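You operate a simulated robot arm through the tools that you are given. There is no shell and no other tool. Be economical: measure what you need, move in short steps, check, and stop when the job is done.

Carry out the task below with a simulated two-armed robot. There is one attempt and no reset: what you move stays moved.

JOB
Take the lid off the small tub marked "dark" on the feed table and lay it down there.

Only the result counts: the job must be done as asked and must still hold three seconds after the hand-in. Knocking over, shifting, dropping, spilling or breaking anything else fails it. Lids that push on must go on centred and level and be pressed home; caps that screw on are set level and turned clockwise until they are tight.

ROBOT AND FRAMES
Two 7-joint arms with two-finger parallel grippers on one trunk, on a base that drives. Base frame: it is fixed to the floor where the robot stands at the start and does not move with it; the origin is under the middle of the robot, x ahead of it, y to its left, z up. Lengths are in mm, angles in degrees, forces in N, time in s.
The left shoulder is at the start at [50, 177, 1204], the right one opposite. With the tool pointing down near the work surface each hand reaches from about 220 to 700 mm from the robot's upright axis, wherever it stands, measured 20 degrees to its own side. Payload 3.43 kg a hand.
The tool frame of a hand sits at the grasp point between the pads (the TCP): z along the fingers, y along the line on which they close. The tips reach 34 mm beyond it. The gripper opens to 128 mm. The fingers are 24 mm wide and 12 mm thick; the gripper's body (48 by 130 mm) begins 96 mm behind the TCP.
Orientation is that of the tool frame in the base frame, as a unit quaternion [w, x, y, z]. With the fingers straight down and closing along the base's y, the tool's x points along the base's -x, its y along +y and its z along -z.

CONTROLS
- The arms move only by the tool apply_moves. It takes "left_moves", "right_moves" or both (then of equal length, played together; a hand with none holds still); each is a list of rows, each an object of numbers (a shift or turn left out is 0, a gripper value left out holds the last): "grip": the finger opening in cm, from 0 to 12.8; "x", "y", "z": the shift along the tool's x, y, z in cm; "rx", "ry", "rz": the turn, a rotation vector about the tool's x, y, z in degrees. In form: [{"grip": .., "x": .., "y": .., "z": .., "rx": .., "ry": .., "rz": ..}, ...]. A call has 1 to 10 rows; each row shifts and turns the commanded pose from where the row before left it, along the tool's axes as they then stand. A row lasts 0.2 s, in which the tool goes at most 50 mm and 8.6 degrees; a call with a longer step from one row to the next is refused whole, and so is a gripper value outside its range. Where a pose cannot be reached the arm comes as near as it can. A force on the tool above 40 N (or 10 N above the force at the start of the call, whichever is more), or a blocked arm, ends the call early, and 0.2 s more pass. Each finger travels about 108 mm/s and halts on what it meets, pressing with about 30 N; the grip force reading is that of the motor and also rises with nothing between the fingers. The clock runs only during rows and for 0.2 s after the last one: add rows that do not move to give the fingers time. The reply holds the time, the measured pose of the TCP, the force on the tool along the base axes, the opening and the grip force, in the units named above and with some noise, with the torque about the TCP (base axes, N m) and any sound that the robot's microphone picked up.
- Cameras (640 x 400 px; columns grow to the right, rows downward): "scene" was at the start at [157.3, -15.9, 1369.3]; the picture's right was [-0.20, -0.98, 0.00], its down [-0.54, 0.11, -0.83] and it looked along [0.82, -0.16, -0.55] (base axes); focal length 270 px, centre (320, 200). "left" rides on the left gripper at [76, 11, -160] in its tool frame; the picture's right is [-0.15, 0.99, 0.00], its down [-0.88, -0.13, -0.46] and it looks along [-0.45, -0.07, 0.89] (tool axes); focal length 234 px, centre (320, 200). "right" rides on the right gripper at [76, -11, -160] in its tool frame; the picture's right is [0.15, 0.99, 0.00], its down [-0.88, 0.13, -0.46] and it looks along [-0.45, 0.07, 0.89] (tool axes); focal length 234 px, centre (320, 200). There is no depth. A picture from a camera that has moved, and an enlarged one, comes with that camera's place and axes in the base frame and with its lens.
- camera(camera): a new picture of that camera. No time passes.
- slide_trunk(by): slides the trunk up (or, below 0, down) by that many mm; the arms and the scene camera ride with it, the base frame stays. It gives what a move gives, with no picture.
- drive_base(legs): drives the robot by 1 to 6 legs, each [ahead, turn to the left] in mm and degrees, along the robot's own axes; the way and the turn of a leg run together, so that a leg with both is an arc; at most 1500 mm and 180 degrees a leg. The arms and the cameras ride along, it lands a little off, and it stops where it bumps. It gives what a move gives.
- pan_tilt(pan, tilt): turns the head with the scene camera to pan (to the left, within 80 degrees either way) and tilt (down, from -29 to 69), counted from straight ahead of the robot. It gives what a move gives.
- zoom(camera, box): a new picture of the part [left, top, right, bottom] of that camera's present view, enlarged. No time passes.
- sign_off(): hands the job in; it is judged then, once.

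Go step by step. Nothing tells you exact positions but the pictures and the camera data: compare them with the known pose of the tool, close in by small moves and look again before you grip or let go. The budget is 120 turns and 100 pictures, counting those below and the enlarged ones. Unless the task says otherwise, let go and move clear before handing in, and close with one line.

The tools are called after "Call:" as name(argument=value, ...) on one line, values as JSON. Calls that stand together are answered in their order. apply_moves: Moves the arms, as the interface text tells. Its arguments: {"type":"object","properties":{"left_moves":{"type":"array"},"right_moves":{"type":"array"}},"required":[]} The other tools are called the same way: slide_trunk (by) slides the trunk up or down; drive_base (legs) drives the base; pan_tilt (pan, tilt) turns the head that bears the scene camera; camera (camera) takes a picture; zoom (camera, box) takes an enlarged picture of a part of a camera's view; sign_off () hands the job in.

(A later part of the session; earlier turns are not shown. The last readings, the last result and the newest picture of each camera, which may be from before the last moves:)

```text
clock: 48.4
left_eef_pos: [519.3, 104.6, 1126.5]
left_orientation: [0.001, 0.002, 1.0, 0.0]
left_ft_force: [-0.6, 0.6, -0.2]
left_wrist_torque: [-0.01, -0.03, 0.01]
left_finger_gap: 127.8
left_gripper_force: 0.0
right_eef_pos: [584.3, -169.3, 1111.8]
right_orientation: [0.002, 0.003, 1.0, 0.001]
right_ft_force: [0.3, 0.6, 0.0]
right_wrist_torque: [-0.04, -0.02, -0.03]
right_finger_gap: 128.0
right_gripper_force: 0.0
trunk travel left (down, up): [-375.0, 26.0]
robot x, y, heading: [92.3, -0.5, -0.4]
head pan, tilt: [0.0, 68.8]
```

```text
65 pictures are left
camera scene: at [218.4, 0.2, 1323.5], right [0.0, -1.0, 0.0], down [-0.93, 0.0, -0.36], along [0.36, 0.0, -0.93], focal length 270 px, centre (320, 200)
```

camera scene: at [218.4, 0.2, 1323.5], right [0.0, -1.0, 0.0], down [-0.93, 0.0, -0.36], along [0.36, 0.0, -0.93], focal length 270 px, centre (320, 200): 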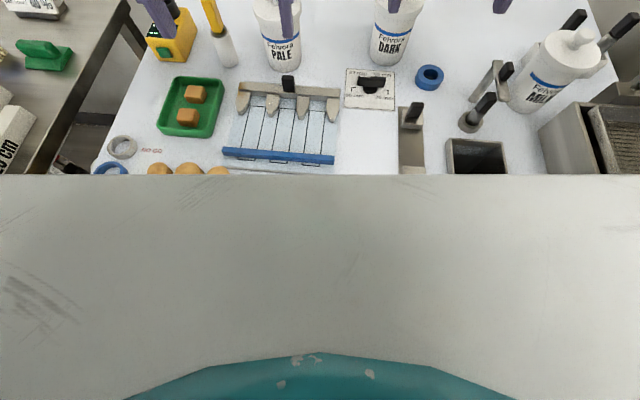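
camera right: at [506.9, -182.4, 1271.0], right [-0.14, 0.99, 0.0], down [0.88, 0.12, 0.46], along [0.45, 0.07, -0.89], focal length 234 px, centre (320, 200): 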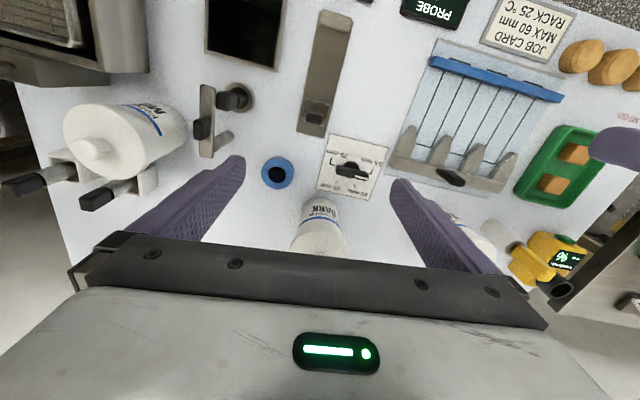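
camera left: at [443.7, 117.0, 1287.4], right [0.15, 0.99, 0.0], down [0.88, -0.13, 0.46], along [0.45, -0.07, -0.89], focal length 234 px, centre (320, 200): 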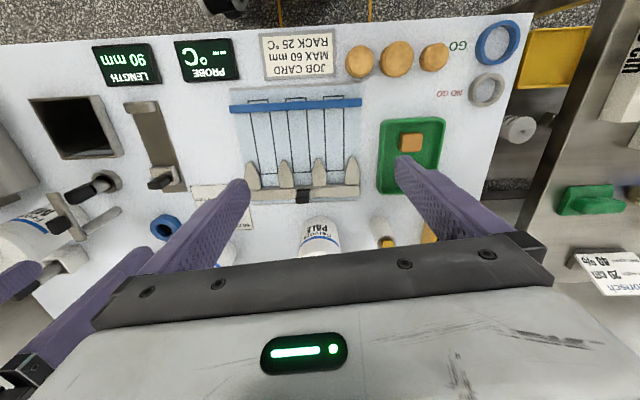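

There is about 270 mm between the axis and the table edge; I'll drive 40 mm more and then tilt the right hand 43° so its fingers point forward-down, which gains reach.

Call:
drive_base(legs=[[40, 0]])

Call:
apply_moves(right_moves=[{"ry": -8.5}, {"ry": -8.5}, {"ry": -8.5}, {"ry": -8.5}, {"ry": -8.5}, {}])

Call:
pan_tilt(pan=-8, tilt=40)

Call:
camera(camera="scene")

Call:
camera(camera="right")

```text
clock: 49.2
left_eef_pos: [529.8, 104.7, 1127.5]
left_orientation: [0.0, 0.003, 1.0, 0.0]
left_ft_force: [1.1, 0.6, -0.2]
left_wrist_torque: [0.03, -0.02, 0.0]
left_finger_gap: 128.2
left_gripper_force: 0.1
right_eef_pos: [593.4, -170.3, 1112.1]
right_orientation: [0.002, 0.003, 1.0, 0.002]
right_ft_force: [-0.6, 0.8, -0.6]
right_wrist_torque: [0.04, 0.0, 0.0]
right_finger_gap: 127.8
right_gripper_force: 0.1
trunk travel left (down, up): [-375.0, 26.0]
robot x, y, heading: [102.9, -1.4, -0.3]
head pan, tilt: [0.0, 68.8]
stopped in leg 1: the robot was blocked; the commanded pose is now the measured one
```

```text
clock: 50.6
left_eef_pos: [529.9, 105.1, 1127.1]
left_orientation: [0.0, 0.002, 1.0, 0.0]
left_ft_force: [0.7, -0.3, 0.3]
left_wrist_torque: [-0.02, 0.04, -0.03]
left_finger_gap: 128.2
left_gripper_force: 0.0
right_eef_pos: [594.2, -169.1, 1110.3]
right_orientation: [0.365, 0.004, 0.931, 0.0]
right_ft_force: [0.3, -0.4, -0.2]
right_wrist_torque: [0.03, -0.02, -0.03]
right_finger_gap: 128.2
right_gripper_force: 0.0
trunk travel left (down, up): [-375.0, 26.0]
robot x, y, heading: [100.9, 1.9, -0.3]
head pan, tilt: [0.0, 68.8]
```

```text
clock: 51.6
left_eef_pos: [530.6, 105.4, 1125.7]
left_orientation: [0.0, 0.002, 1.0, 0.0]
left_ft_force: [-0.2, 0.4, 0.2]
left_wrist_torque: [0.01, 0.01, -0.02]
left_finger_gap: 128.1
left_gripper_force: 0.0
right_eef_pos: [595.0, -168.6, 1112.9]
right_orientation: [0.364, 0.004, 0.931, 0.0]
right_ft_force: [-0.5, 0.3, 0.3]
right_wrist_torque: [0.01, 0.0, -0.04]
right_finger_gap: 128.0
right_gripper_force: 0.0
trunk travel left (down, up): [-375.0, 26.0]
robot x, y, heading: [101.7, 0.2, -0.3]
head pan, tilt: [-8.0, 40.0]
```

```text
64 pictures are left
camera scene: at [256.7, -11.4, 1359.5], right [-0.14, -0.99, 0.0], down [-0.64, 0.09, -0.77], along [0.76, -0.11, -0.64], focal length 270 px, centre (320, 200)
```

scene: 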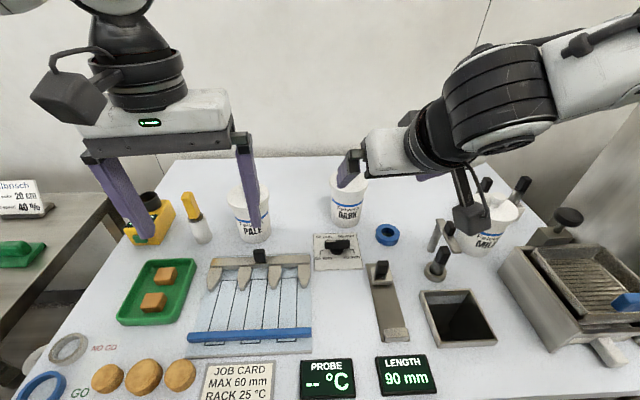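

```text
63 pictures are left
camera right: at [430.3, -181.6, 1177.1], right [-0.1, 0.99, -0.1], down [0.34, 0.13, 0.93], along [0.94, 0.06, -0.35], focal length 234 px, centre (320, 200)
```

right: 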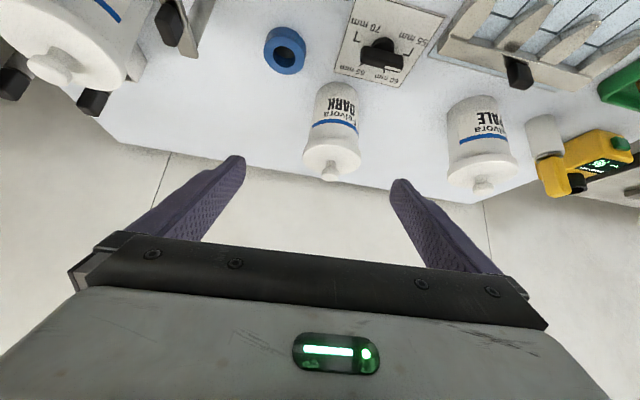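

The base touched and stopped; nothing appears moved. Zoom on the tub from both cameras to see the lid type and triangulate the knob.

Call:
zoom(camera="right", box=[270, 70, 430, 190])

Call:
zoom(camera="scene", box=[280, 140, 420, 240])

```text
3.33 times, centred on (350, 130) of right
camera zoom: at [430.3, -181.6, 1177.1], right [-0.1, 0.99, -0.1], down [0.34, 0.13, 0.93], along [0.94, 0.06, -0.35], focal length 781 px, centre (220, 433)
```

zoom: 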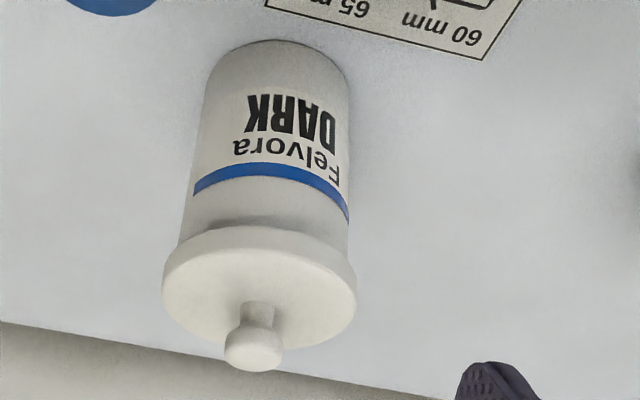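

```text
4.00 times, centred on (350, 190) of scene
camera zoom: at [256.7, -11.4, 1359.5], right [-0.14, -0.99, 0.0], down [-0.64, 0.09, -0.77], along [0.76, -0.11, -0.64], focal length 1079 px, centre (200, 240)
```

zoom: 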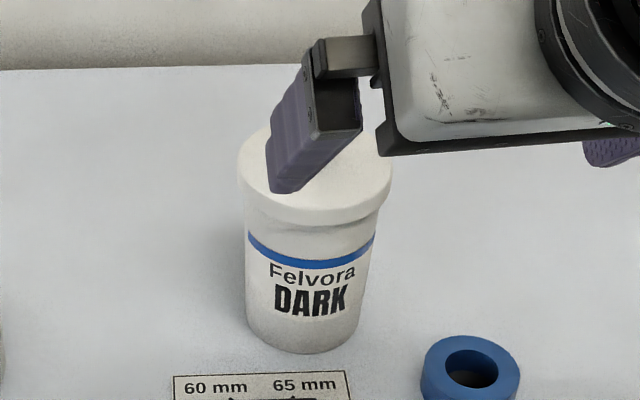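

The lid is a push-type with a ball knob (about 23 mm), ball centre near (747, -150, 1015). I'll go to a pre-grasp 80 mm back along the fingers and part-close to 60 mm.

Call:
apply_moves(right_moves=[{"x": -1.5, "y": 0.6, "z": 2.5, "grip": 6}, {"x": -1.5, "y": 0.6, "z": 2.5}, {"x": -1.6, "y": 0.7, "z": 2.4}, {}])

Call:
camera(camera="right")

Call:
camera(camera="scene")

```text
clock: 52.6
left_eef_pos: [529.5, 105.1, 1126.7]
left_orientation: [0.0, 0.003, 1.0, 0.0]
left_ft_force: [-0.2, -0.3, -0.1]
left_wrist_torque: [0.0, -0.02, 0.03]
left_finger_gap: 127.8
left_gripper_force: 0.0
right_eef_pos: [676.9, -152.2, 1090.1]
right_orientation: [0.364, 0.004, 0.931, 0.0]
right_ft_force: [-0.1, 0.1, -0.1]
right_wrist_torque: [0.02, -0.01, -0.02]
right_finger_gap: 60.0
right_gripper_force: 0.1
trunk travel left (down, up): [-375.0, 26.0]
robot x, y, heading: [97.7, 0.8, 0.1]
head pan, tilt: [-8.0, 40.0]
```

```text
60 pictures are left
camera right: at [513.3, -163.6, 1155.1], right [-0.1, 0.99, -0.1], down [0.34, 0.13, 0.93], along [0.94, 0.06, -0.35], focal length 234 px, centre (320, 200)
```

right: 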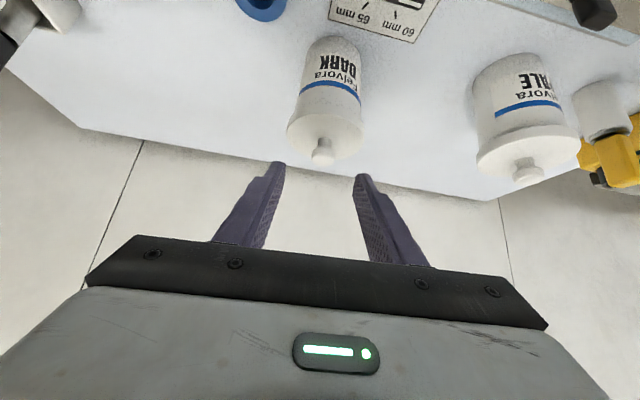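

```text
59 pictures are left
camera scene: at [256.2, -11.3, 1359.7], right [-0.14, -0.99, 0.0], down [-0.64, 0.09, -0.77], along [0.76, -0.11, -0.64], focal length 270 px, centre (320, 200)
```

scene: 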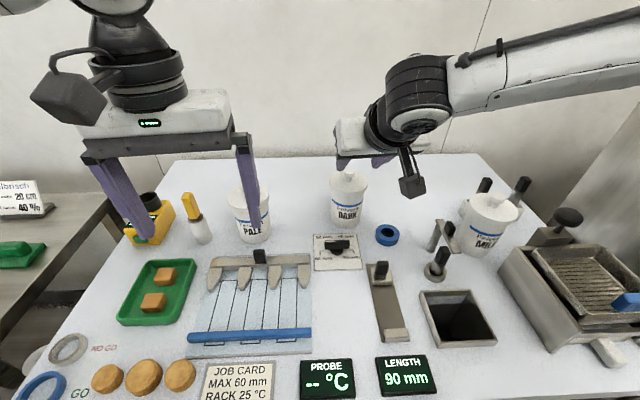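

Call:
zoom(camera="right", box=[240, 90, 400, 190])

Call:
zoom(camera="scene", box=[280, 140, 420, 240])

```text
4.00 times, centred on (320, 140) of right
camera zoom: at [513.3, -163.6, 1155.1], right [-0.1, 0.99, -0.1], down [0.34, 0.13, 0.93], along [0.94, 0.06, -0.35], focal length 937 px, centre (320, 440)
```

zoom: 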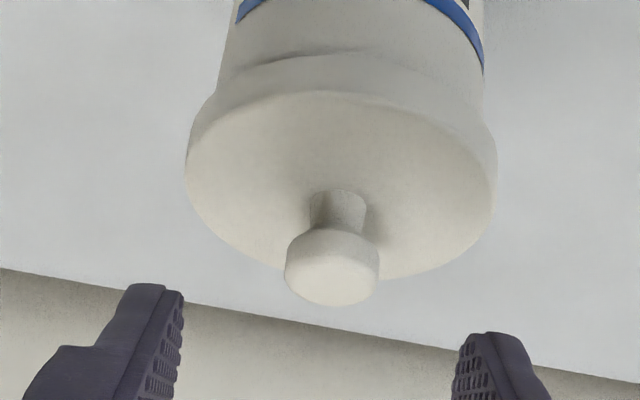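

```text
4.00 times, centred on (350, 190) of scene
camera zoom: at [256.2, -11.3, 1359.7], right [-0.14, -0.99, 0.0], down [-0.64, 0.09, -0.77], along [0.76, -0.11, -0.64], focal length 1079 px, centre (200, 240)
```

zoom: 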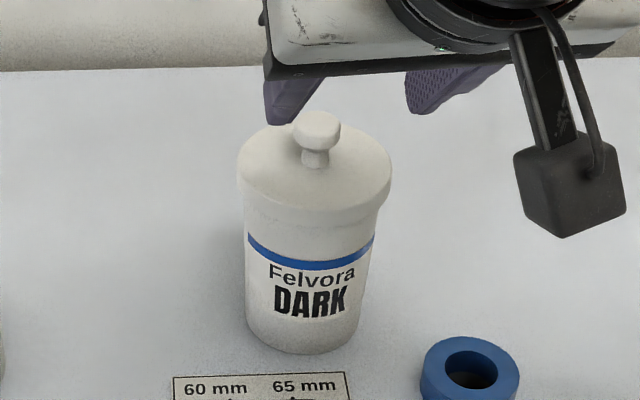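

The knob is a mushroom cap ~27 mm across, centred about (751, -150, 1014). I'll advance 60 mm along the fingers, then check.

Call:
apply_moves(right_moves=[{"x": -0.1, "y": 0.1, "z": 2}, {"x": -0.1, "y": 0.1, "z": 2}, {"z": 2}, {}])

Call:
zoom(camera="right", box=[200, 70, 440, 220])

Call:
zoom(camera="scene", box=[280, 140, 420, 240])

```text
clock: 53.6
left_eef_pos: [530.3, 105.8, 1126.9]
left_orientation: [0.0, 0.003, 1.0, -0.001]
left_ft_force: [-0.3, -0.2, 0.8]
left_wrist_torque: [0.04, -0.02, 0.01]
left_finger_gap: 128.0
left_gripper_force: 0.0
right_eef_pos: [716.5, -156.2, 1048.8]
right_orientation: [0.366, 0.003, 0.931, 0.002]
right_ft_force: [-0.7, 0.7, -0.8]
right_wrist_torque: [-0.03, -0.01, -0.02]
right_finger_gap: 60.1
right_gripper_force: 0.0
right hand out of reach, approached as far as the arm can: row 3
trunk travel left (down, up): [-375.0, 26.0]
robot x, y, heading: [102.4, -1.8, -0.1]
head pan, tilt: [-8.0, 40.0]
```

```text
2.67 times, centred on (320, 145) of right
camera zoom: at [553.0, -167.2, 1114.0], right [-0.1, 0.99, -0.09], down [0.34, 0.12, 0.93], along [0.94, 0.06, -0.35], focal length 624 px, centre (320, 347)
```

zoom: 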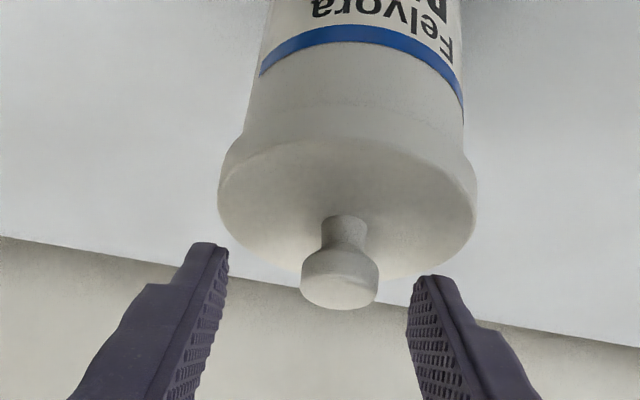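

```text
4.00 times, centred on (350, 190) of scene
camera zoom: at [256.7, -11.3, 1359.6], right [-0.14, -0.99, 0.0], down [-0.64, 0.09, -0.77], along [0.76, -0.11, -0.64], focal length 1079 px, centre (200, 240)
```

zoom: 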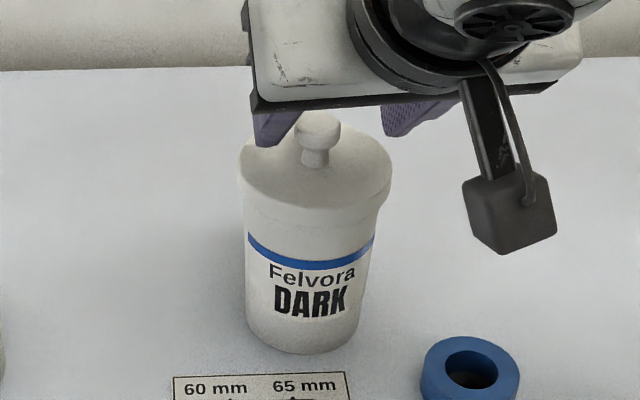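

Reach limit again at this tilt; I'll tilt 17° more (to ~60°) which frees reach, then re-measure.

Call:
apply_moves(right_moves=[{"z": -0.8}, {"ry": -5.7}, {"ry": -5.7}, {"ry": -5.7}, {}])

Call:
zoom(camera="right", box=[200, 70, 440, 220])

```text
clock: 54.8
left_eef_pos: [529.4, 104.4, 1126.7]
left_orientation: [-0.001, 0.002, 1.0, 0.0]
left_ft_force: [0.4, 0.0, 0.4]
left_wrist_torque: [0.01, -0.02, -0.01]
left_finger_gap: 128.2
left_gripper_force: 0.1
right_eef_pos: [712.6, -154.7, 1053.5]
right_orientation: [0.499, 0.004, 0.866, -0.001]
right_ft_force: [0.5, 0.4, 0.7]
right_wrist_torque: [0.01, 0.01, 0.01]
right_finger_gap: 60.0
right_gripper_force: 0.1
trunk travel left (down, up): [-375.0, 26.0]
robot x, y, heading: [100.3, -0.6, -0.3]
head pan, tilt: [-8.0, 40.0]
```

```text
2.67 times, centred on (320, 145) of right
camera zoom: at [535.8, -165.9, 1067.8], right [-0.07, 0.99, -0.12], down [0.05, 0.13, 0.99], along [1.0, 0.06, -0.06], focal length 624 px, centre (320, 347)
```

zoom: 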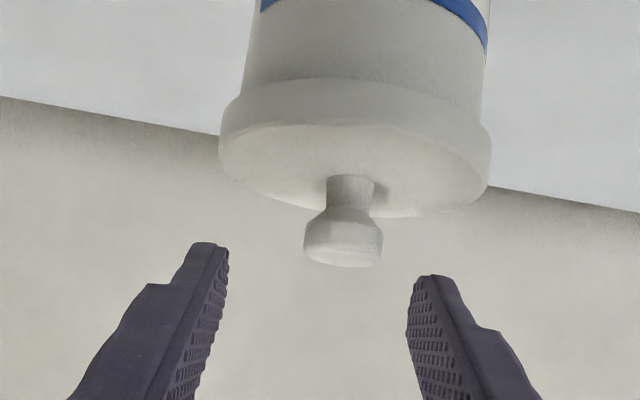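

Knob confirmed at about (751, -150, 1016). Moving to the grasp pose: 28 mm along the fingers, 13 mm down-normal, 5 mm left.

Call:
apply_moves(right_moves=[{"x": 0.65, "y": 0.25, "z": 1.4}, {"x": 0.68, "y": 0.22, "z": 1.4}, {}])

Call:
zoom(camera="right", box=[200, 70, 440, 220])

Call:
zoom(camera="scene", box=[280, 140, 420, 240])

```text
clock: 55.6
left_eef_pos: [530.5, 105.3, 1126.2]
left_orientation: [0.0, 0.002, 1.0, 0.0]
left_ft_force: [0.3, 0.5, -0.1]
left_wrist_torque: [0.02, -0.02, 0.01]
left_finger_gap: 128.0
left_gripper_force: 0.1
right_eef_pos: [721.9, -164.5, 1035.8]
right_orientation: [0.499, 0.003, 0.866, 0.001]
right_ft_force: [0.0, 0.3, 0.0]
right_wrist_torque: [0.01, 0.0, -0.01]
right_finger_gap: 60.0
right_gripper_force: 0.0
right hand out of reach, approached as far as the arm can: row 1, 2
trunk travel left (down, up): [-375.0, 26.0]
robot x, y, heading: [106.0, -0.3, -0.3]
head pan, tilt: [-8.0, 40.0]
```

```text
2.67 times, centred on (320, 145) of right
camera zoom: at [544.8, -176.5, 1050.2], right [-0.07, 0.99, -0.12], down [0.05, 0.13, 0.99], along [1.0, 0.06, -0.06], focal length 624 px, centre (320, 347)
```

zoom: 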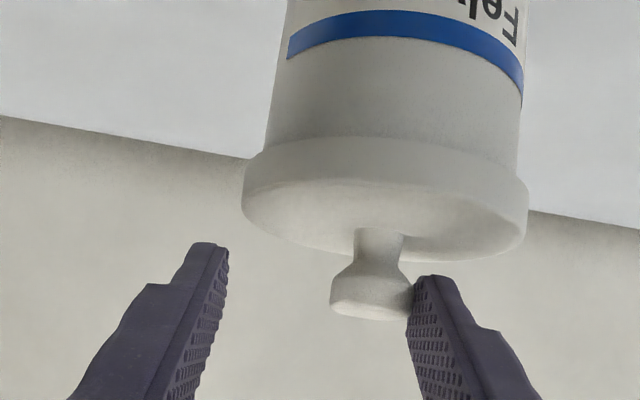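

```text
4.00 times, centred on (350, 190) of scene
camera zoom: at [256.7, -11.4, 1359.6], right [-0.14, -0.99, 0.0], down [-0.64, 0.09, -0.77], along [0.76, -0.11, -0.64], focal length 1079 px, centre (200, 240)
```

zoom: 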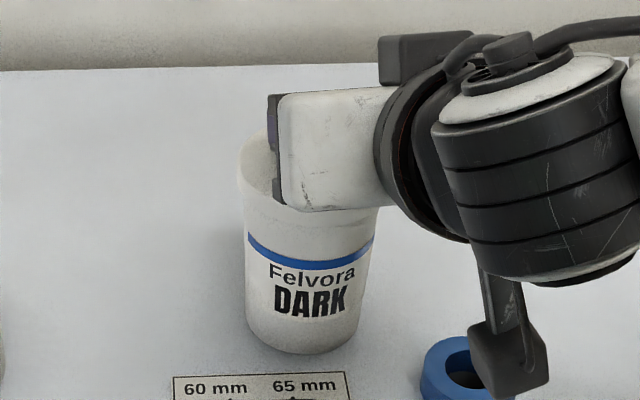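

The arm keeps slipping outward in y: the tub lies too far inward and ahead for the right arm. I'll retract the hand, back off a little and turn the base left so the right shoulder comes forward and the tub lies to its own side.

Call:
apply_moves(right_moves=[{"z": -3}, {"z": -3}, {"z": -3}, {"z": -3, "ry": 5}, {"ry": 6}, {"ry": 6}])

Call:
drive_base(legs=[[-60, 0], [0, 25]])

Call:
camera(camera="left")

```text
clock: 57.0
left_eef_pos: [529.4, 106.2, 1126.8]
left_orientation: [0.0, 0.003, 1.0, 0.0]
left_ft_force: [-0.1, 0.5, 0.3]
left_wrist_torque: [-0.01, -0.01, 0.01]
left_finger_gap: 128.0
left_gripper_force: 0.1
right_eef_pos: [616.3, -165.8, 1096.7]
right_orientation: [0.364, 0.004, 0.931, -0.001]
right_ft_force: [0.8, 0.4, -0.2]
right_wrist_torque: [-0.02, -0.01, -0.01]
right_finger_gap: 59.9
right_gripper_force: 0.1
trunk travel left (down, up): [-375.0, 26.0]
robot x, y, heading: [104.7, -0.6, -0.2]
head pan, tilt: [-8.0, 40.0]
```

```text
clock: 59.2
left_eef_pos: [385.1, 278.0, 1126.5]
left_orientation: [0.0, -0.215, 0.977, 0.0]
left_ft_force: [0.9, 0.6, 0.2]
left_wrist_torque: [-0.02, -0.01, -0.01]
left_finger_gap: 128.0
left_gripper_force: 0.0
right_eef_pos: [578.6, 70.5, 1097.8]
right_orientation: [0.357, -0.199, 0.909, 0.079]
right_ft_force: [-0.5, 0.3, -0.2]
right_wrist_torque: [-0.03, -0.01, 0.02]
right_finger_gap: 60.1
right_gripper_force: 0.1
trunk travel left (down, up): [-375.0, 26.0]
robot x, y, heading: [41.4, 1.3, 25.0]
head pan, tilt: [-8.0, 40.0]
```

```text
51 pictures are left
camera left: at [311.7, 256.3, 1286.9], right [-0.28, 0.96, 0.0], down [0.85, 0.25, 0.46], along [0.44, 0.13, -0.89], focal length 234 px, centre (320, 200)
```

left: 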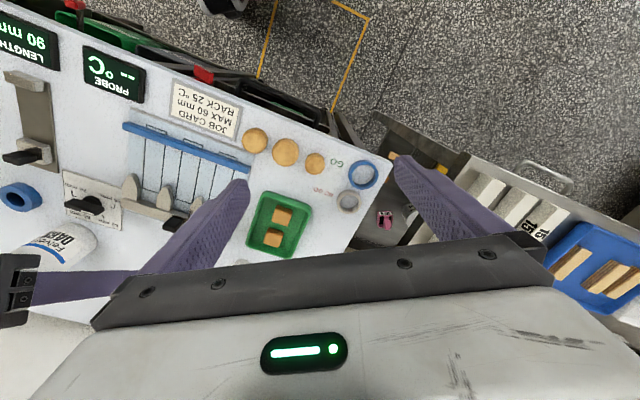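

Turn completed freely. Creep forward until close to the table.

Call:
drive_base(legs=[[60, 0]])

Call:
pan_tilt(pan=-35, tilt=40)

Call:
camera(camera="scene")

```text
clock: 60.2
left_eef_pos: [439.3, 302.4, 1126.7]
left_orientation: [-0.001, -0.216, 0.976, -0.001]
left_ft_force: [0.2, 0.7, 0.2]
left_wrist_torque: [-0.02, 0.04, 0.01]
left_finger_gap: 127.6
left_gripper_force: 0.0
right_eef_pos: [632.9, 95.3, 1097.2]
right_orientation: [0.356, -0.199, 0.91, 0.079]
right_ft_force: [0.7, 0.2, 0.1]
right_wrist_torque: [0.04, 0.01, 0.03]
right_finger_gap: 60.1
right_gripper_force: 0.0
trunk travel left (down, up): [-375.0, 26.0]
robot x, y, heading: [93.6, 25.9, 25.0]
head pan, tilt: [-8.0, 40.0]
```

```text
clock: 61.1
left_eef_pos: [438.4, 301.9, 1126.7]
left_orientation: [0.001, -0.214, 0.977, 0.0]
left_ft_force: [-0.8, -0.6, 0.7]
left_wrist_torque: [0.02, -0.03, -0.01]
left_finger_gap: 127.9
left_gripper_force: 0.0
right_eef_pos: [632.2, 94.7, 1097.4]
right_orientation: [0.357, -0.199, 0.909, 0.079]
right_ft_force: [1.2, 0.5, -0.3]
right_wrist_torque: [0.02, 0.03, -0.01]
right_finger_gap: 59.7
right_gripper_force: 0.1
trunk travel left (down, up): [-375.0, 26.0]
robot x, y, heading: [95.7, 26.8, 25.0]
head pan, tilt: [-35.0, 40.0]
```

```text
50 pictures are left
camera scene: at [243.5, 41.1, 1359.5], right [-0.18, -0.98, 0.0], down [-0.63, 0.11, -0.77], along [0.75, -0.13, -0.64], focal length 270 px, centre (320, 200)
```

scene: 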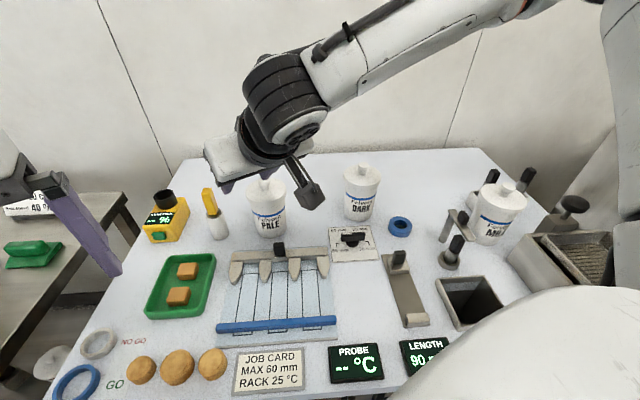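

Clear. Now turn the right hand's heading straight ahead and bring it over in front of DARK, high enough to clear.

Call:
apply_moves(right_moves=[{"rx": 5.66, "rz": 6.12}, {"rx": 5.66, "rz": 6.12}, {"rx": 5.66, "rz": 6.12}, {"y": -4}, {"y": -4}, {"y": -4}, {"y": -4}, {"y": -4}, {"y": -4}, {}])

Call:
camera(camera="scene")

```text
clock: 63.3
left_eef_pos: [438.6, 303.9, 1126.6]
left_orientation: [0.0, -0.216, 0.976, -0.002]
left_ft_force: [-0.2, 0.3, -0.2]
left_wrist_torque: [-0.03, -0.03, -0.01]
left_finger_gap: 128.0
left_gripper_force: 0.0
right_eef_pos: [634.3, -157.9, 1097.2]
right_orientation: [0.363, 0.001, 0.932, 0.0]
right_ft_force: [0.0, 0.1, 0.3]
right_wrist_torque: [-0.01, 0.03, -0.02]
right_finger_gap: 60.3
right_gripper_force: 0.0
right hand out of reach, approached as far as the arm can: row 3
trunk travel left (down, up): [-375.0, 26.0]
robot x, y, heading: [100.5, 27.2, 25.0]
head pan, tilt: [-35.0, 40.0]
```

```text
49 pictures are left
camera scene: at [243.2, 41.9, 1359.6], right [-0.18, -0.98, 0.0], down [-0.63, 0.11, -0.77], along [0.75, -0.14, -0.64], focal length 270 px, centre (320, 200)
```

scene: 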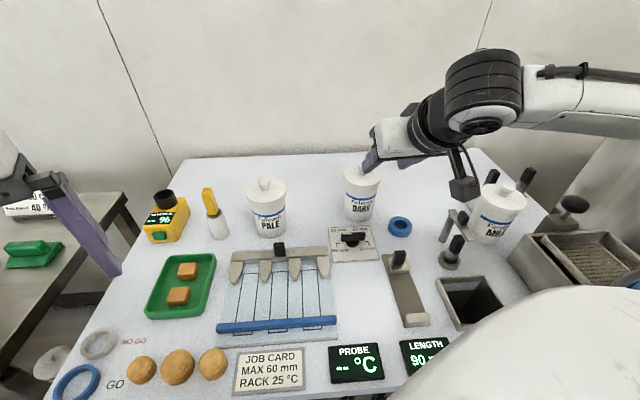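

Call:
apply_moves(right_moves=[{"x": -1.0, "y": 0.3, "z": 2.5}, {"x": -1.0, "y": 0.3, "z": 2.5}, {"x": -1.0, "y": 0.2, "z": 2.5}, {}])

Call:
zoom(camera="right", box=[200, 70, 440, 220])

Call:
zoom(camera="scene", box=[300, 120, 440, 220])

```text
clock: 64.3
left_eef_pos: [438.3, 301.8, 1127.1]
left_orientation: [0.001, -0.216, 0.976, 0.0]
left_ft_force: [0.0, 0.9, -0.8]
left_wrist_torque: [-0.03, 0.02, 0.01]
left_finger_gap: 128.2
left_gripper_force: 0.0
right_eef_pos: [706.6, -149.8, 1062.5]
right_orientation: [0.365, 0.003, 0.931, 0.001]
right_ft_force: [0.9, 0.3, -0.4]
right_wrist_torque: [-0.02, 0.01, -0.01]
right_finger_gap: 60.1
right_gripper_force: 0.0
trunk travel left (down, up): [-375.0, 26.0]
robot x, y, heading: [96.3, 25.0, 24.5]
head pan, tilt: [-35.0, 40.0]
```

```text
2.67 times, centred on (320, 145) of right
camera zoom: at [542.5, -163.0, 1127.9], right [-0.1, 0.99, -0.1], down [0.34, 0.13, 0.93], along [0.94, 0.06, -0.35], focal length 624 px, centre (320, 347)
```

zoom: 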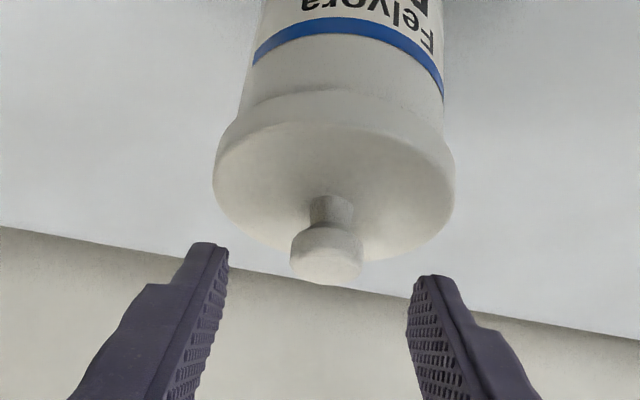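

```text
4.00 times, centred on (370, 170) of scene
camera zoom: at [243.2, 40.8, 1359.6], right [-0.18, -0.98, 0.0], down [-0.63, 0.11, -0.77], along [0.75, -0.13, -0.64], focal length 1079 px, centre (120, 320)
```

zoom: 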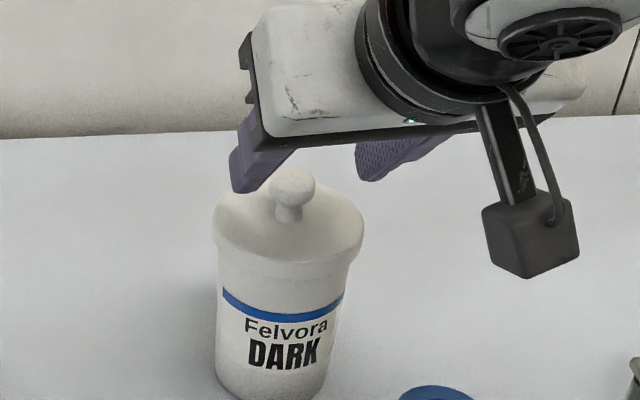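

Reached exactly. Knob centre stays (751, -151, 1014). Advance 40 mm along the fingers to straddle the knob.

Call:
apply_moves(right_moves=[{"z": 1.3}, {"z": 1.3, "y": -0.1}, {"z": 1.4}, {}])

Call:
zoom(camera="right", box=[200, 70, 440, 220])

Call:
zoom(camera="scene", box=[300, 120, 440, 220])

```text
clock: 65.3
left_eef_pos: [437.0, 302.1, 1126.8]
left_orientation: [0.0, -0.215, 0.977, 0.0]
left_ft_force: [-1.2, -0.8, 0.1]
left_wrist_torque: [0.01, 0.02, -0.03]
left_finger_gap: 128.0
left_gripper_force: 0.1
right_eef_pos: [733.5, -151.1, 1034.4]
right_orientation: [0.366, 0.003, 0.931, 0.0]
right_ft_force: [-3.4, -2.3, 8.9]
right_wrist_torque: [-0.17, -0.05, -0.06]
right_finger_gap: 60.1
right_gripper_force: 0.0
trunk travel left (down, up): [-375.0, 26.0]
robot x, y, heading: [99.0, 27.2, 24.7]
head pan, tilt: [-35.0, 40.0]
```

```text
2.67 times, centred on (320, 145) of right
camera zoom: at [568.9, -163.1, 1099.4], right [-0.1, 0.99, -0.1], down [0.33, 0.13, 0.93], along [0.94, 0.06, -0.34], focal length 624 px, centre (320, 347)
```

zoom: 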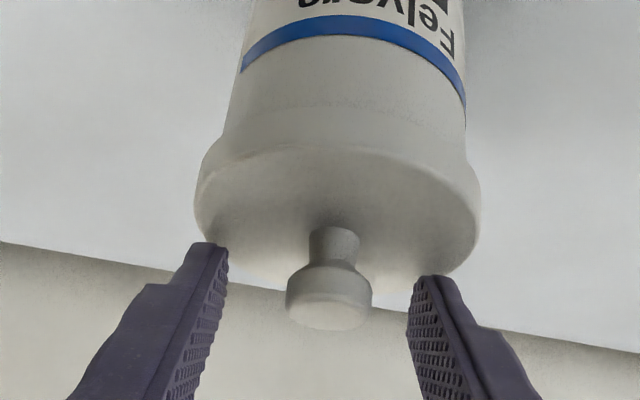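

```text
4.00 times, centred on (370, 170) of scene
camera zoom: at [242.2, 40.9, 1359.9], right [-0.18, -0.98, 0.0], down [-0.63, 0.11, -0.77], along [0.75, -0.13, -0.64], focal length 1079 px, centre (120, 320)
```

zoom: 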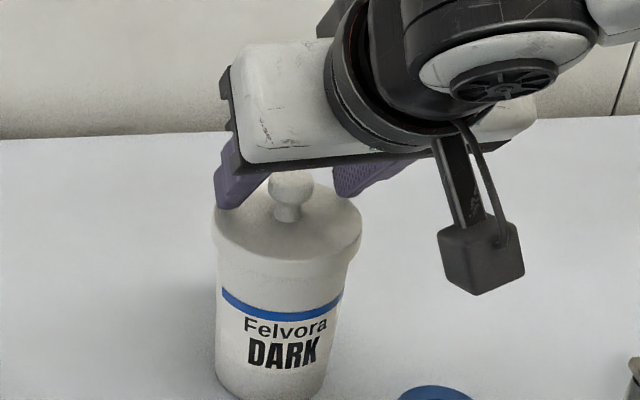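

The tips rest lightly on the lid (9 N). I'll lift a few mm and shift slightly forward so the pads sit on the knob cap without touching the lid.

Call:
apply_moves(right_moves=[{"x": -0.25, "z": -0.27}, {"x": -0.37, "z": 0.43}, {}])

Call:
zoom(camera="right", box=[200, 70, 440, 220])

```text
clock: 66.1
left_eef_pos: [437.6, 302.2, 1125.7]
left_orientation: [0.0, -0.215, 0.977, 0.0]
left_ft_force: [0.7, -0.1, -0.4]
left_wrist_torque: [-0.02, 0.01, -0.04]
left_finger_gap: 128.0
left_gripper_force: 0.1
right_eef_pos: [737.5, -148.3, 1035.9]
right_orientation: [0.364, 0.002, 0.931, 0.001]
right_ft_force: [1.0, -0.2, -0.3]
right_wrist_torque: [-0.01, 0.0, -0.01]
right_finger_gap: 60.0
right_gripper_force: 0.1
trunk travel left (down, up): [-375.0, 26.0]
robot x, y, heading: [96.7, 24.5, 24.7]
head pan, tilt: [-35.0, 40.0]
```

```text
2.67 times, centred on (320, 145) of right
camera zoom: at [573.5, -161.3, 1101.8], right [-0.1, 0.99, -0.1], down [0.34, 0.13, 0.93], along [0.94, 0.06, -0.35], focal length 624 px, centre (320, 347)
```

zoom: 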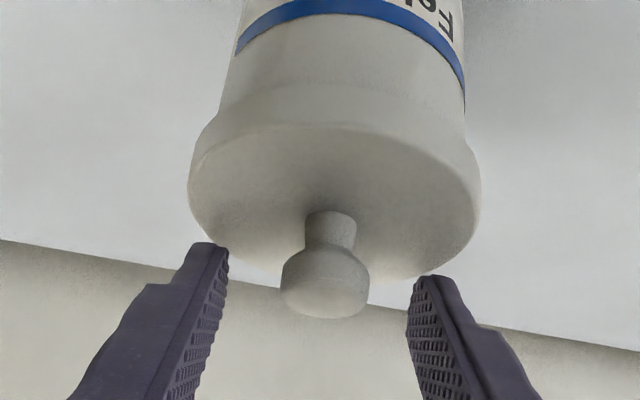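

Free of contact and the knob is centred between the pads. Close gradually.

Call:
apply_moves(right_moves=[{"grip": 4}, {"grip": 3.4}, {"grip": 3.0}, {}])

Call:
zoom(camera="right", box=[240, 100, 400, 200])

```text
clock: 67.1
left_eef_pos: [438.8, 300.5, 1126.9]
left_orientation: [0.001, -0.216, 0.976, 0.0]
left_ft_force: [0.4, -0.3, -0.1]
left_wrist_torque: [0.02, -0.01, 0.01]
left_finger_gap: 127.8
left_gripper_force: 0.0
right_eef_pos: [736.7, -148.3, 1036.5]
right_orientation: [0.364, 0.002, 0.932, 0.002]
right_ft_force: [0.2, 0.0, -0.2]
right_wrist_torque: [-0.02, -0.03, 0.0]
right_finger_gap: 30.1
right_gripper_force: 0.0
trunk travel left (down, up): [-375.0, 26.0]
robot x, y, heading: [95.8, 24.7, 24.6]
head pan, tilt: [-35.0, 40.0]
```

```text
4.00 times, centred on (320, 150) of right
camera zoom: at [573.4, -161.3, 1101.9], right [-0.1, 0.99, -0.1], down [0.34, 0.13, 0.93], along [0.94, 0.06, -0.35], focal length 937 px, centre (320, 400)
```

zoom: 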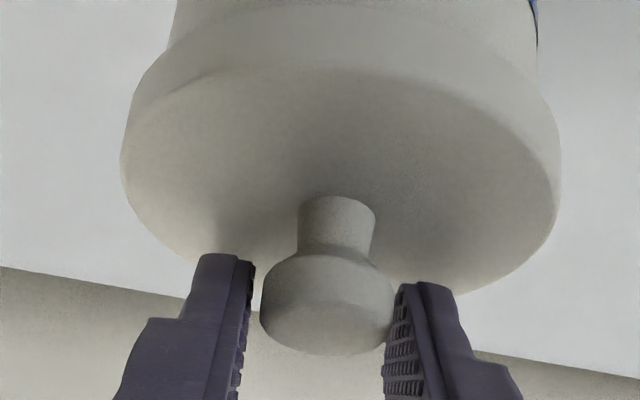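

Pads flank the cap; the knob is ~1 mm nearer the right pad. Shift 1 mm and close.

Call:
apply_moves(right_moves=[{"y": 0.12}, {"grip": 2.5}, {"grip": 2.0}, {"grip": 1.5}, {}, {}])

Call:
zoom(camera="right", box=[240, 100, 400, 200])

```text
clock: 68.5
left_eef_pos: [439.0, 300.5, 1125.4]
left_orientation: [0.0, -0.216, 0.976, 0.0]
left_ft_force: [0.2, 0.9, 0.8]
left_wrist_torque: [-0.01, 0.02, 0.01]
left_finger_gap: 127.8
left_gripper_force: 0.0
right_eef_pos: [736.4, -148.3, 1036.1]
right_orientation: [0.364, 0.003, 0.932, 0.0]
right_ft_force: [-0.4, -1.2, 1.4]
right_wrist_torque: [-0.04, 0.0, -0.01]
right_finger_gap: 23.4
right_gripper_force: 29.7
trunk travel left (down, up): [-375.0, 26.0]
robot x, y, heading: [93.3, 24.2, 24.9]
head pan, tilt: [-35.0, 40.0]
```

```text
4.00 times, centred on (320, 150) of right
camera zoom: at [573.6, -160.3, 1102.1], right [-0.1, 0.99, -0.1], down [0.34, 0.13, 0.93], along [0.94, 0.06, -0.35], focal length 937 px, centre (320, 400)
```

zoom: 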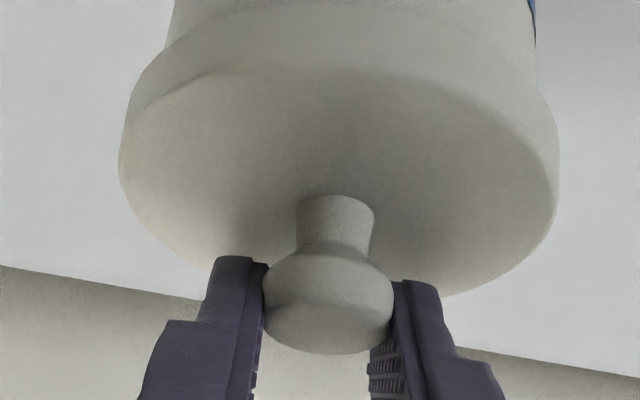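

Gripped (23.4 mm, 30 N). Lift straight up slowly, 12 mm, and check force and tub.

Call:
apply_moves(right_moves=[{"x": -0.14, "z": -0.15}, {"x": -0.14, "z": -0.15}, {"x": -0.2, "z": -0.22}, {"x": -0.2, "z": -0.22}, {"x": -0.14, "z": -0.15}, {}])

Call:
zoom(camera="scene", box=[300, 120, 440, 220])

Call:
zoom(camera="right", box=[200, 70, 440, 220])

```text
clock: 69.9
left_eef_pos: [439.0, 301.7, 1126.7]
left_orientation: [0.0, -0.216, 0.976, 0.0]
left_ft_force: [0.4, 0.4, -0.4]
left_wrist_torque: [0.02, 0.0, 0.0]
left_finger_gap: 128.1
left_gripper_force: 0.0
right_eef_pos: [739.2, -148.4, 1049.7]
right_orientation: [0.365, 0.002, 0.931, 0.0]
right_ft_force: [-0.8, 0.1, -0.4]
right_wrist_torque: [-0.02, 0.02, 0.0]
right_finger_gap: 23.3
right_gripper_force: 30.0
trunk travel left (down, up): [-375.0, 26.0]
robot x, y, heading: [97.7, 22.7, 25.4]
head pan, tilt: [-35.0, 40.0]
heard: snap
```

```text
4.00 times, centred on (370, 170) of scene
camera zoom: at [243.5, 40.9, 1359.5], right [-0.18, -0.98, 0.0], down [-0.63, 0.11, -0.77], along [0.75, -0.13, -0.64], focal length 1079 px, centre (120, 320)
```

zoom: 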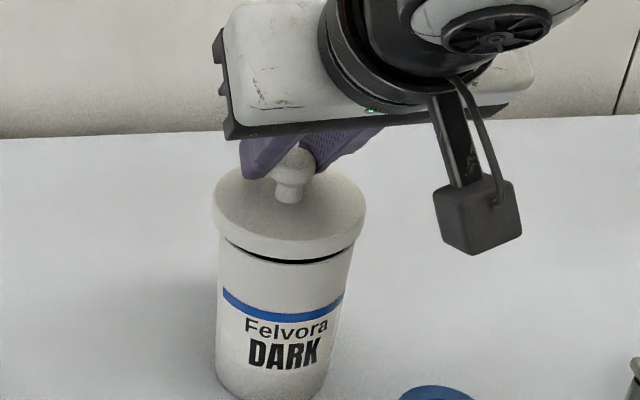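

```text
2.67 times, centred on (320, 145) of right
camera zoom: at [574.9, -160.1, 1114.9], right [-0.1, 0.99, -0.1], down [0.34, 0.13, 0.93], along [0.94, 0.06, -0.35], focal length 624 px, centre (320, 347)
```

zoom: 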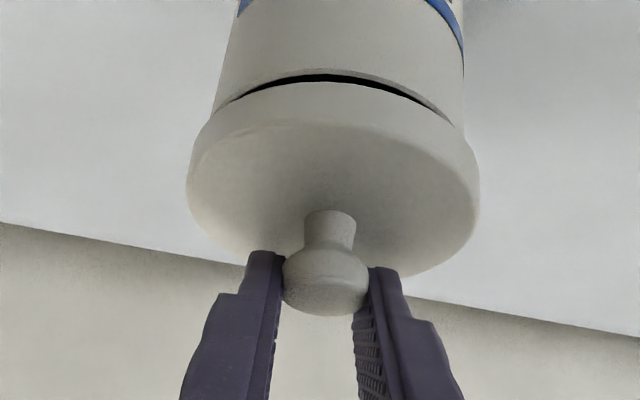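

It snapped free and the lid hangs level. Lift another ~27 mm before moving sideways.

Call:
apply_moves(right_moves=[{"x": -0.6, "z": -0.66}, {"x": -0.6, "z": -0.66}, {"x": -0.63, "z": -0.66}, {}])

Call:
zoom(camera="scene", box=[220, 110, 460, 260])

```text
clock: 70.9
left_eef_pos: [437.9, 302.6, 1126.8]
left_orientation: [0.0, -0.216, 0.976, 0.0]
left_ft_force: [-0.3, -0.5, -0.8]
left_wrist_torque: [0.02, 0.02, 0.01]
left_finger_gap: 127.9
left_gripper_force: 0.0
right_eef_pos: [741.1, -147.2, 1076.8]
right_orientation: [0.364, 0.002, 0.931, 0.0]
right_ft_force: [-0.2, 0.1, 0.0]
right_wrist_torque: [0.03, 0.0, -0.01]
right_finger_gap: 23.6
right_gripper_force: 30.3
trunk travel left (down, up): [-375.0, 26.0]
robot x, y, heading: [97.5, 25.2, 24.9]
head pan, tilt: [-35.0, 40.0]
```

```text
2.67 times, centred on (340, 185) of scene
camera zoom: at [243.6, 40.9, 1359.5], right [-0.18, -0.98, 0.0], down [-0.63, 0.11, -0.77], along [0.75, -0.13, -0.64], focal length 720 px, centre (267, 240)
```

zoom: 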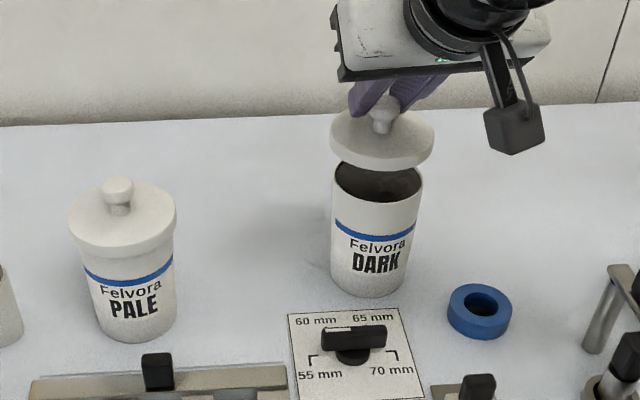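

Lid is off and clear; the gap left of DARK is free. Move 113 mm left at this height.

Call:
apply_moves(right_moves=[{"y": 2.3}, {"y": 2.3}, {"y": 2.3}, {"y": 2.3}, {"y": 2.1}, {}])

Call:
zoom(camera="scene", box=[220, 110, 460, 260])

```text
clock: 72.3
left_eef_pos: [437.5, 301.2, 1127.3]
left_orientation: [0.001, -0.215, 0.977, 0.001]
left_ft_force: [0.1, -0.1, 0.4]
left_wrist_torque: [0.0, 0.0, -0.01]
left_finger_gap: 128.0
left_gripper_force: 0.2
right_eef_pos: [737.2, -34.4, 1079.5]
right_orientation: [0.364, 0.003, 0.931, 0.001]
right_ft_force: [0.2, -0.2, -0.3]
right_wrist_torque: [0.01, 0.03, 0.01]
right_finger_gap: 23.6
right_gripper_force: 29.9
trunk travel left (down, up): [-375.0, 26.0]
robot x, y, heading: [96.7, 23.4, 24.9]
head pan, tilt: [-35.0, 40.0]
```

```text
2.67 times, centred on (340, 185) of scene
camera zoom: at [243.5, 40.6, 1359.6], right [-0.18, -0.98, 0.0], down [-0.63, 0.11, -0.77], along [0.75, -0.13, -0.64], focal length 720 px, centre (267, 240)
```

zoom: 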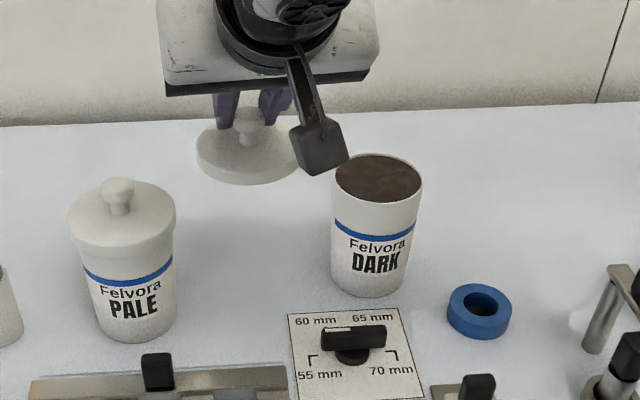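

Lower 115 mm, then look.

Call:
apply_moves(right_moves=[{"x": 1.56, "z": 1.69}, {"x": 1.56, "z": 1.69}, {"x": 1.56, "z": 1.69}, {"x": 1.56, "z": 1.69}, {"x": 1.56, "z": 1.69}, {}])

Call:
zoom(camera="scene", box=[220, 110, 460, 260])

Call:
camera(camera="right")

```text
clock: 73.7
left_eef_pos: [438.1, 302.4, 1126.8]
left_orientation: [0.0, -0.216, 0.976, 0.0]
left_ft_force: [0.8, -0.3, 0.0]
left_wrist_torque: [0.01, 0.01, -0.02]
left_finger_gap: 127.9
left_gripper_force: 0.1
right_eef_pos: [739.3, -35.2, 963.9]
right_orientation: [0.365, 0.003, 0.931, 0.001]
right_ft_force: [0.5, -0.5, -0.6]
right_wrist_torque: [0.03, 0.0, 0.0]
right_finger_gap: 23.5
right_gripper_force: 30.4
trunk travel left (down, up): [-375.0, 26.0]
robot x, y, heading: [95.5, 27.8, 24.9]
head pan, tilt: [-35.0, 40.0]
```

```text
2.67 times, centred on (340, 185) of scene
camera zoom: at [243.3, 41.0, 1359.6], right [-0.18, -0.98, 0.0], down [-0.63, 0.11, -0.77], along [0.75, -0.13, -0.64], focal length 720 px, centre (267, 240)
```

zoom: 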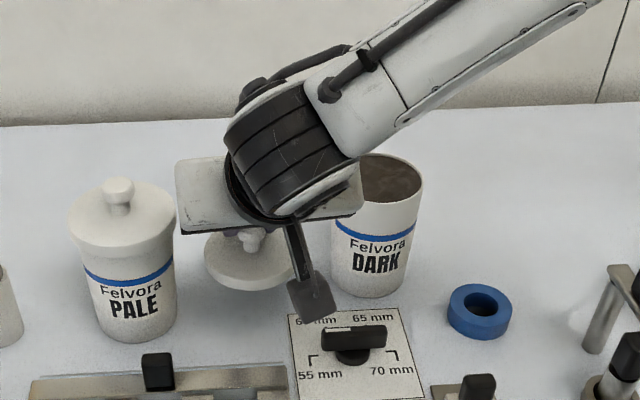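

```text
36 pictures are left
camera right: at [574.7, -47.5, 1029.8], right [-0.1, 0.99, -0.1], down [0.34, 0.13, 0.93], along [0.94, 0.06, -0.35], focal length 234 px, centre (320, 200)
```

right: 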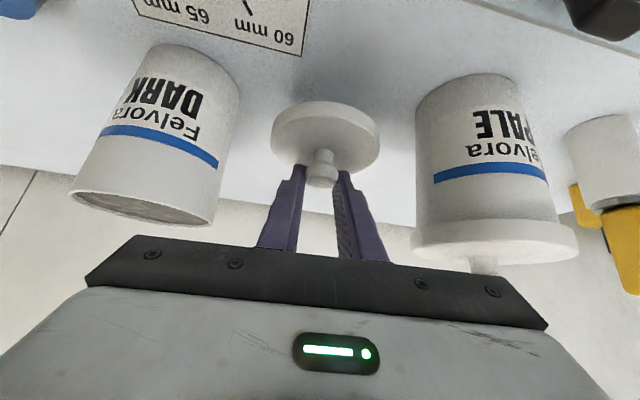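

Lid hovers ~28 mm above the table with both tubs clear of the gripper. Lower in small steps.

Call:
apply_moves(right_moves=[{"x": 0.34, "z": 0.37}, {"x": 0.34, "z": 0.37}, {"x": 0.34, "z": 0.37}, {"x": 0.27, "z": 0.29}, {}])

Call:
zoom(camera="right", box=[220, 70, 420, 195])

```text
clock: 74.9
left_eef_pos: [437.1, 302.2, 1126.7]
left_orientation: [0.001, -0.216, 0.976, -0.001]
left_ft_force: [-0.1, -0.1, 0.1]
left_wrist_torque: [0.01, 0.0, 0.01]
left_finger_gap: 128.1
left_gripper_force: 0.2
right_eef_pos: [739.2, -33.3, 943.4]
right_orientation: [0.364, 0.003, 0.931, 0.0]
right_ft_force: [-0.1, -1.0, -0.4]
right_wrist_torque: [0.0, 0.01, -0.02]
right_finger_gap: 23.9
right_gripper_force: 30.3
trunk travel left (down, up): [-375.0, 26.0]
robot x, y, heading: [97.0, 24.1, 24.9]
head pan, tilt: [-35.0, 40.0]
```

```text
3.20 times, centred on (320, 132) of right
camera zoom: at [575.5, -47.0, 1008.3], right [-0.1, 0.99, -0.1], down [0.34, 0.13, 0.93], along [0.94, 0.06, -0.35], focal length 749 px, centre (320, 416)
```

zoom: 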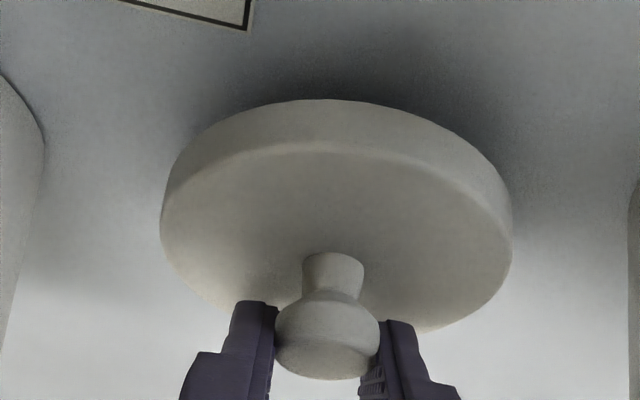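

Call:
apply_moves(right_moves=[{"x": 0.14, "z": 0.15}, {"x": 0.14, "z": 0.15}, {"x": 0.14, "z": 0.15}, {}])

Call:
zoom(camera="right", box=[220, 70, 420, 195])

```text
clock: 75.9
left_eef_pos: [439.1, 302.5, 1125.7]
left_orientation: [0.001, -0.216, 0.976, 0.0]
left_ft_force: [0.4, -0.1, -0.8]
left_wrist_torque: [0.04, -0.01, -0.04]
left_finger_gap: 128.1
left_gripper_force: 0.0
right_eef_pos: [739.1, -34.1, 936.3]
right_orientation: [0.364, 0.003, 0.932, 0.001]
right_ft_force: [0.1, 0.1, -0.8]
right_wrist_torque: [0.02, -0.01, 0.0]
right_finger_gap: 23.8
right_gripper_force: 30.3
trunk travel left (down, up): [-375.0, 26.0]
robot x, y, heading: [90.7, 22.4, 24.9]
head pan, tilt: [-35.0, 40.0]
```

```text
3.20 times, centred on (320, 132) of right
camera zoom: at [575.9, -46.9, 1001.9], right [-0.1, 0.99, -0.1], down [0.34, 0.13, 0.93], along [0.94, 0.06, -0.35], focal length 749 px, centre (320, 416)
```

zoom: 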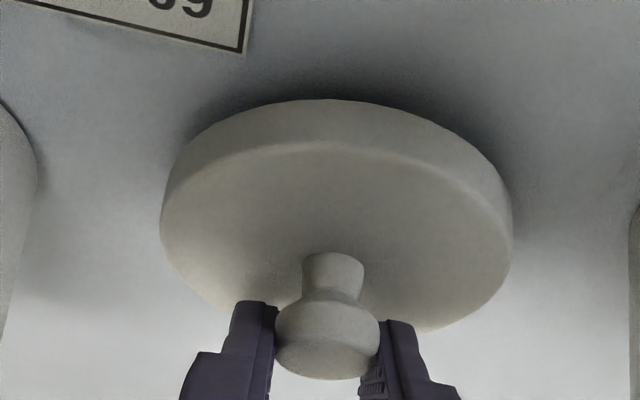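

Close now, still no contact force. Continue down in 2 mm steps.

Call:
apply_moves(right_moves=[{"x": 0.14, "z": 0.15}, {"x": 0.14, "z": 0.15}, {}])

```text
clock: 76.7
left_eef_pos: [437.2, 301.9, 1126.6]
left_orientation: [0.0, -0.215, 0.977, 0.0]
left_ft_force: [0.7, 0.1, -0.2]
left_wrist_torque: [0.01, 0.0, -0.02]
left_finger_gap: 128.0
left_gripper_force: 0.1
right_eef_pos: [739.4, -35.1, 933.3]
right_orientation: [0.364, 0.002, 0.931, 0.002]
right_ft_force: [0.5, -0.1, -0.4]
right_wrist_torque: [0.02, 0.02, 0.05]
right_finger_gap: 23.7
right_gripper_force: 29.9
trunk travel left (down, up): [-375.0, 26.0]
robot x, y, heading: [93.8, 28.8, 24.8]
head pan, tilt: [-35.0, 40.0]
```

Call:
apply_moves(right_moves=[{"x": 0.14, "z": 0.15}, {"x": 0.07, "z": 0.07}, {}])

Call:
zoom(camera="right", box=[220, 70, 420, 195])

```text
clock: 77.5
left_eef_pos: [437.9, 302.1, 1126.3]
left_orientation: [0.0, -0.216, 0.976, 0.0]
left_ft_force: [0.1, -1.1, 0.1]
left_wrist_torque: [0.02, -0.02, -0.01]
left_finger_gap: 127.9
left_gripper_force: 0.0
right_eef_pos: [738.3, -35.6, 929.8]
right_orientation: [0.364, 0.003, 0.931, 0.0]
right_ft_force: [0.0, -0.5, 0.1]
right_wrist_torque: [0.03, -0.04, -0.03]
right_finger_gap: 23.9
right_gripper_force: 29.6
trunk travel left (down, up): [-375.0, 26.0]
robot x, y, heading: [94.6, 22.6, 24.9]
head pan, tilt: [-35.0, 40.0]
```

```text
3.20 times, centred on (320, 132) of right
camera zoom: at [575.5, -47.9, 994.8], right [-0.1, 0.99, -0.1], down [0.34, 0.13, 0.93], along [0.94, 0.06, -0.35], focal length 749 px, centre (320, 416)
```

zoom: 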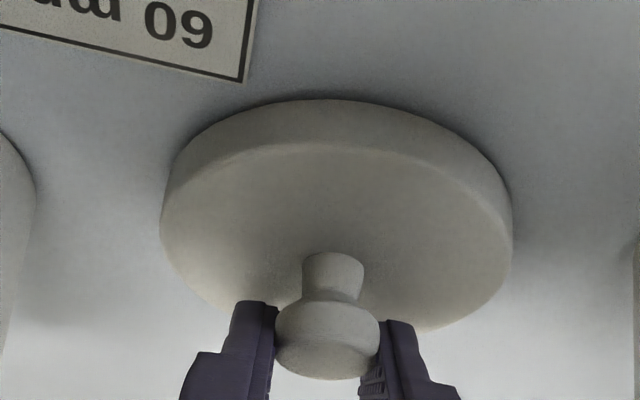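

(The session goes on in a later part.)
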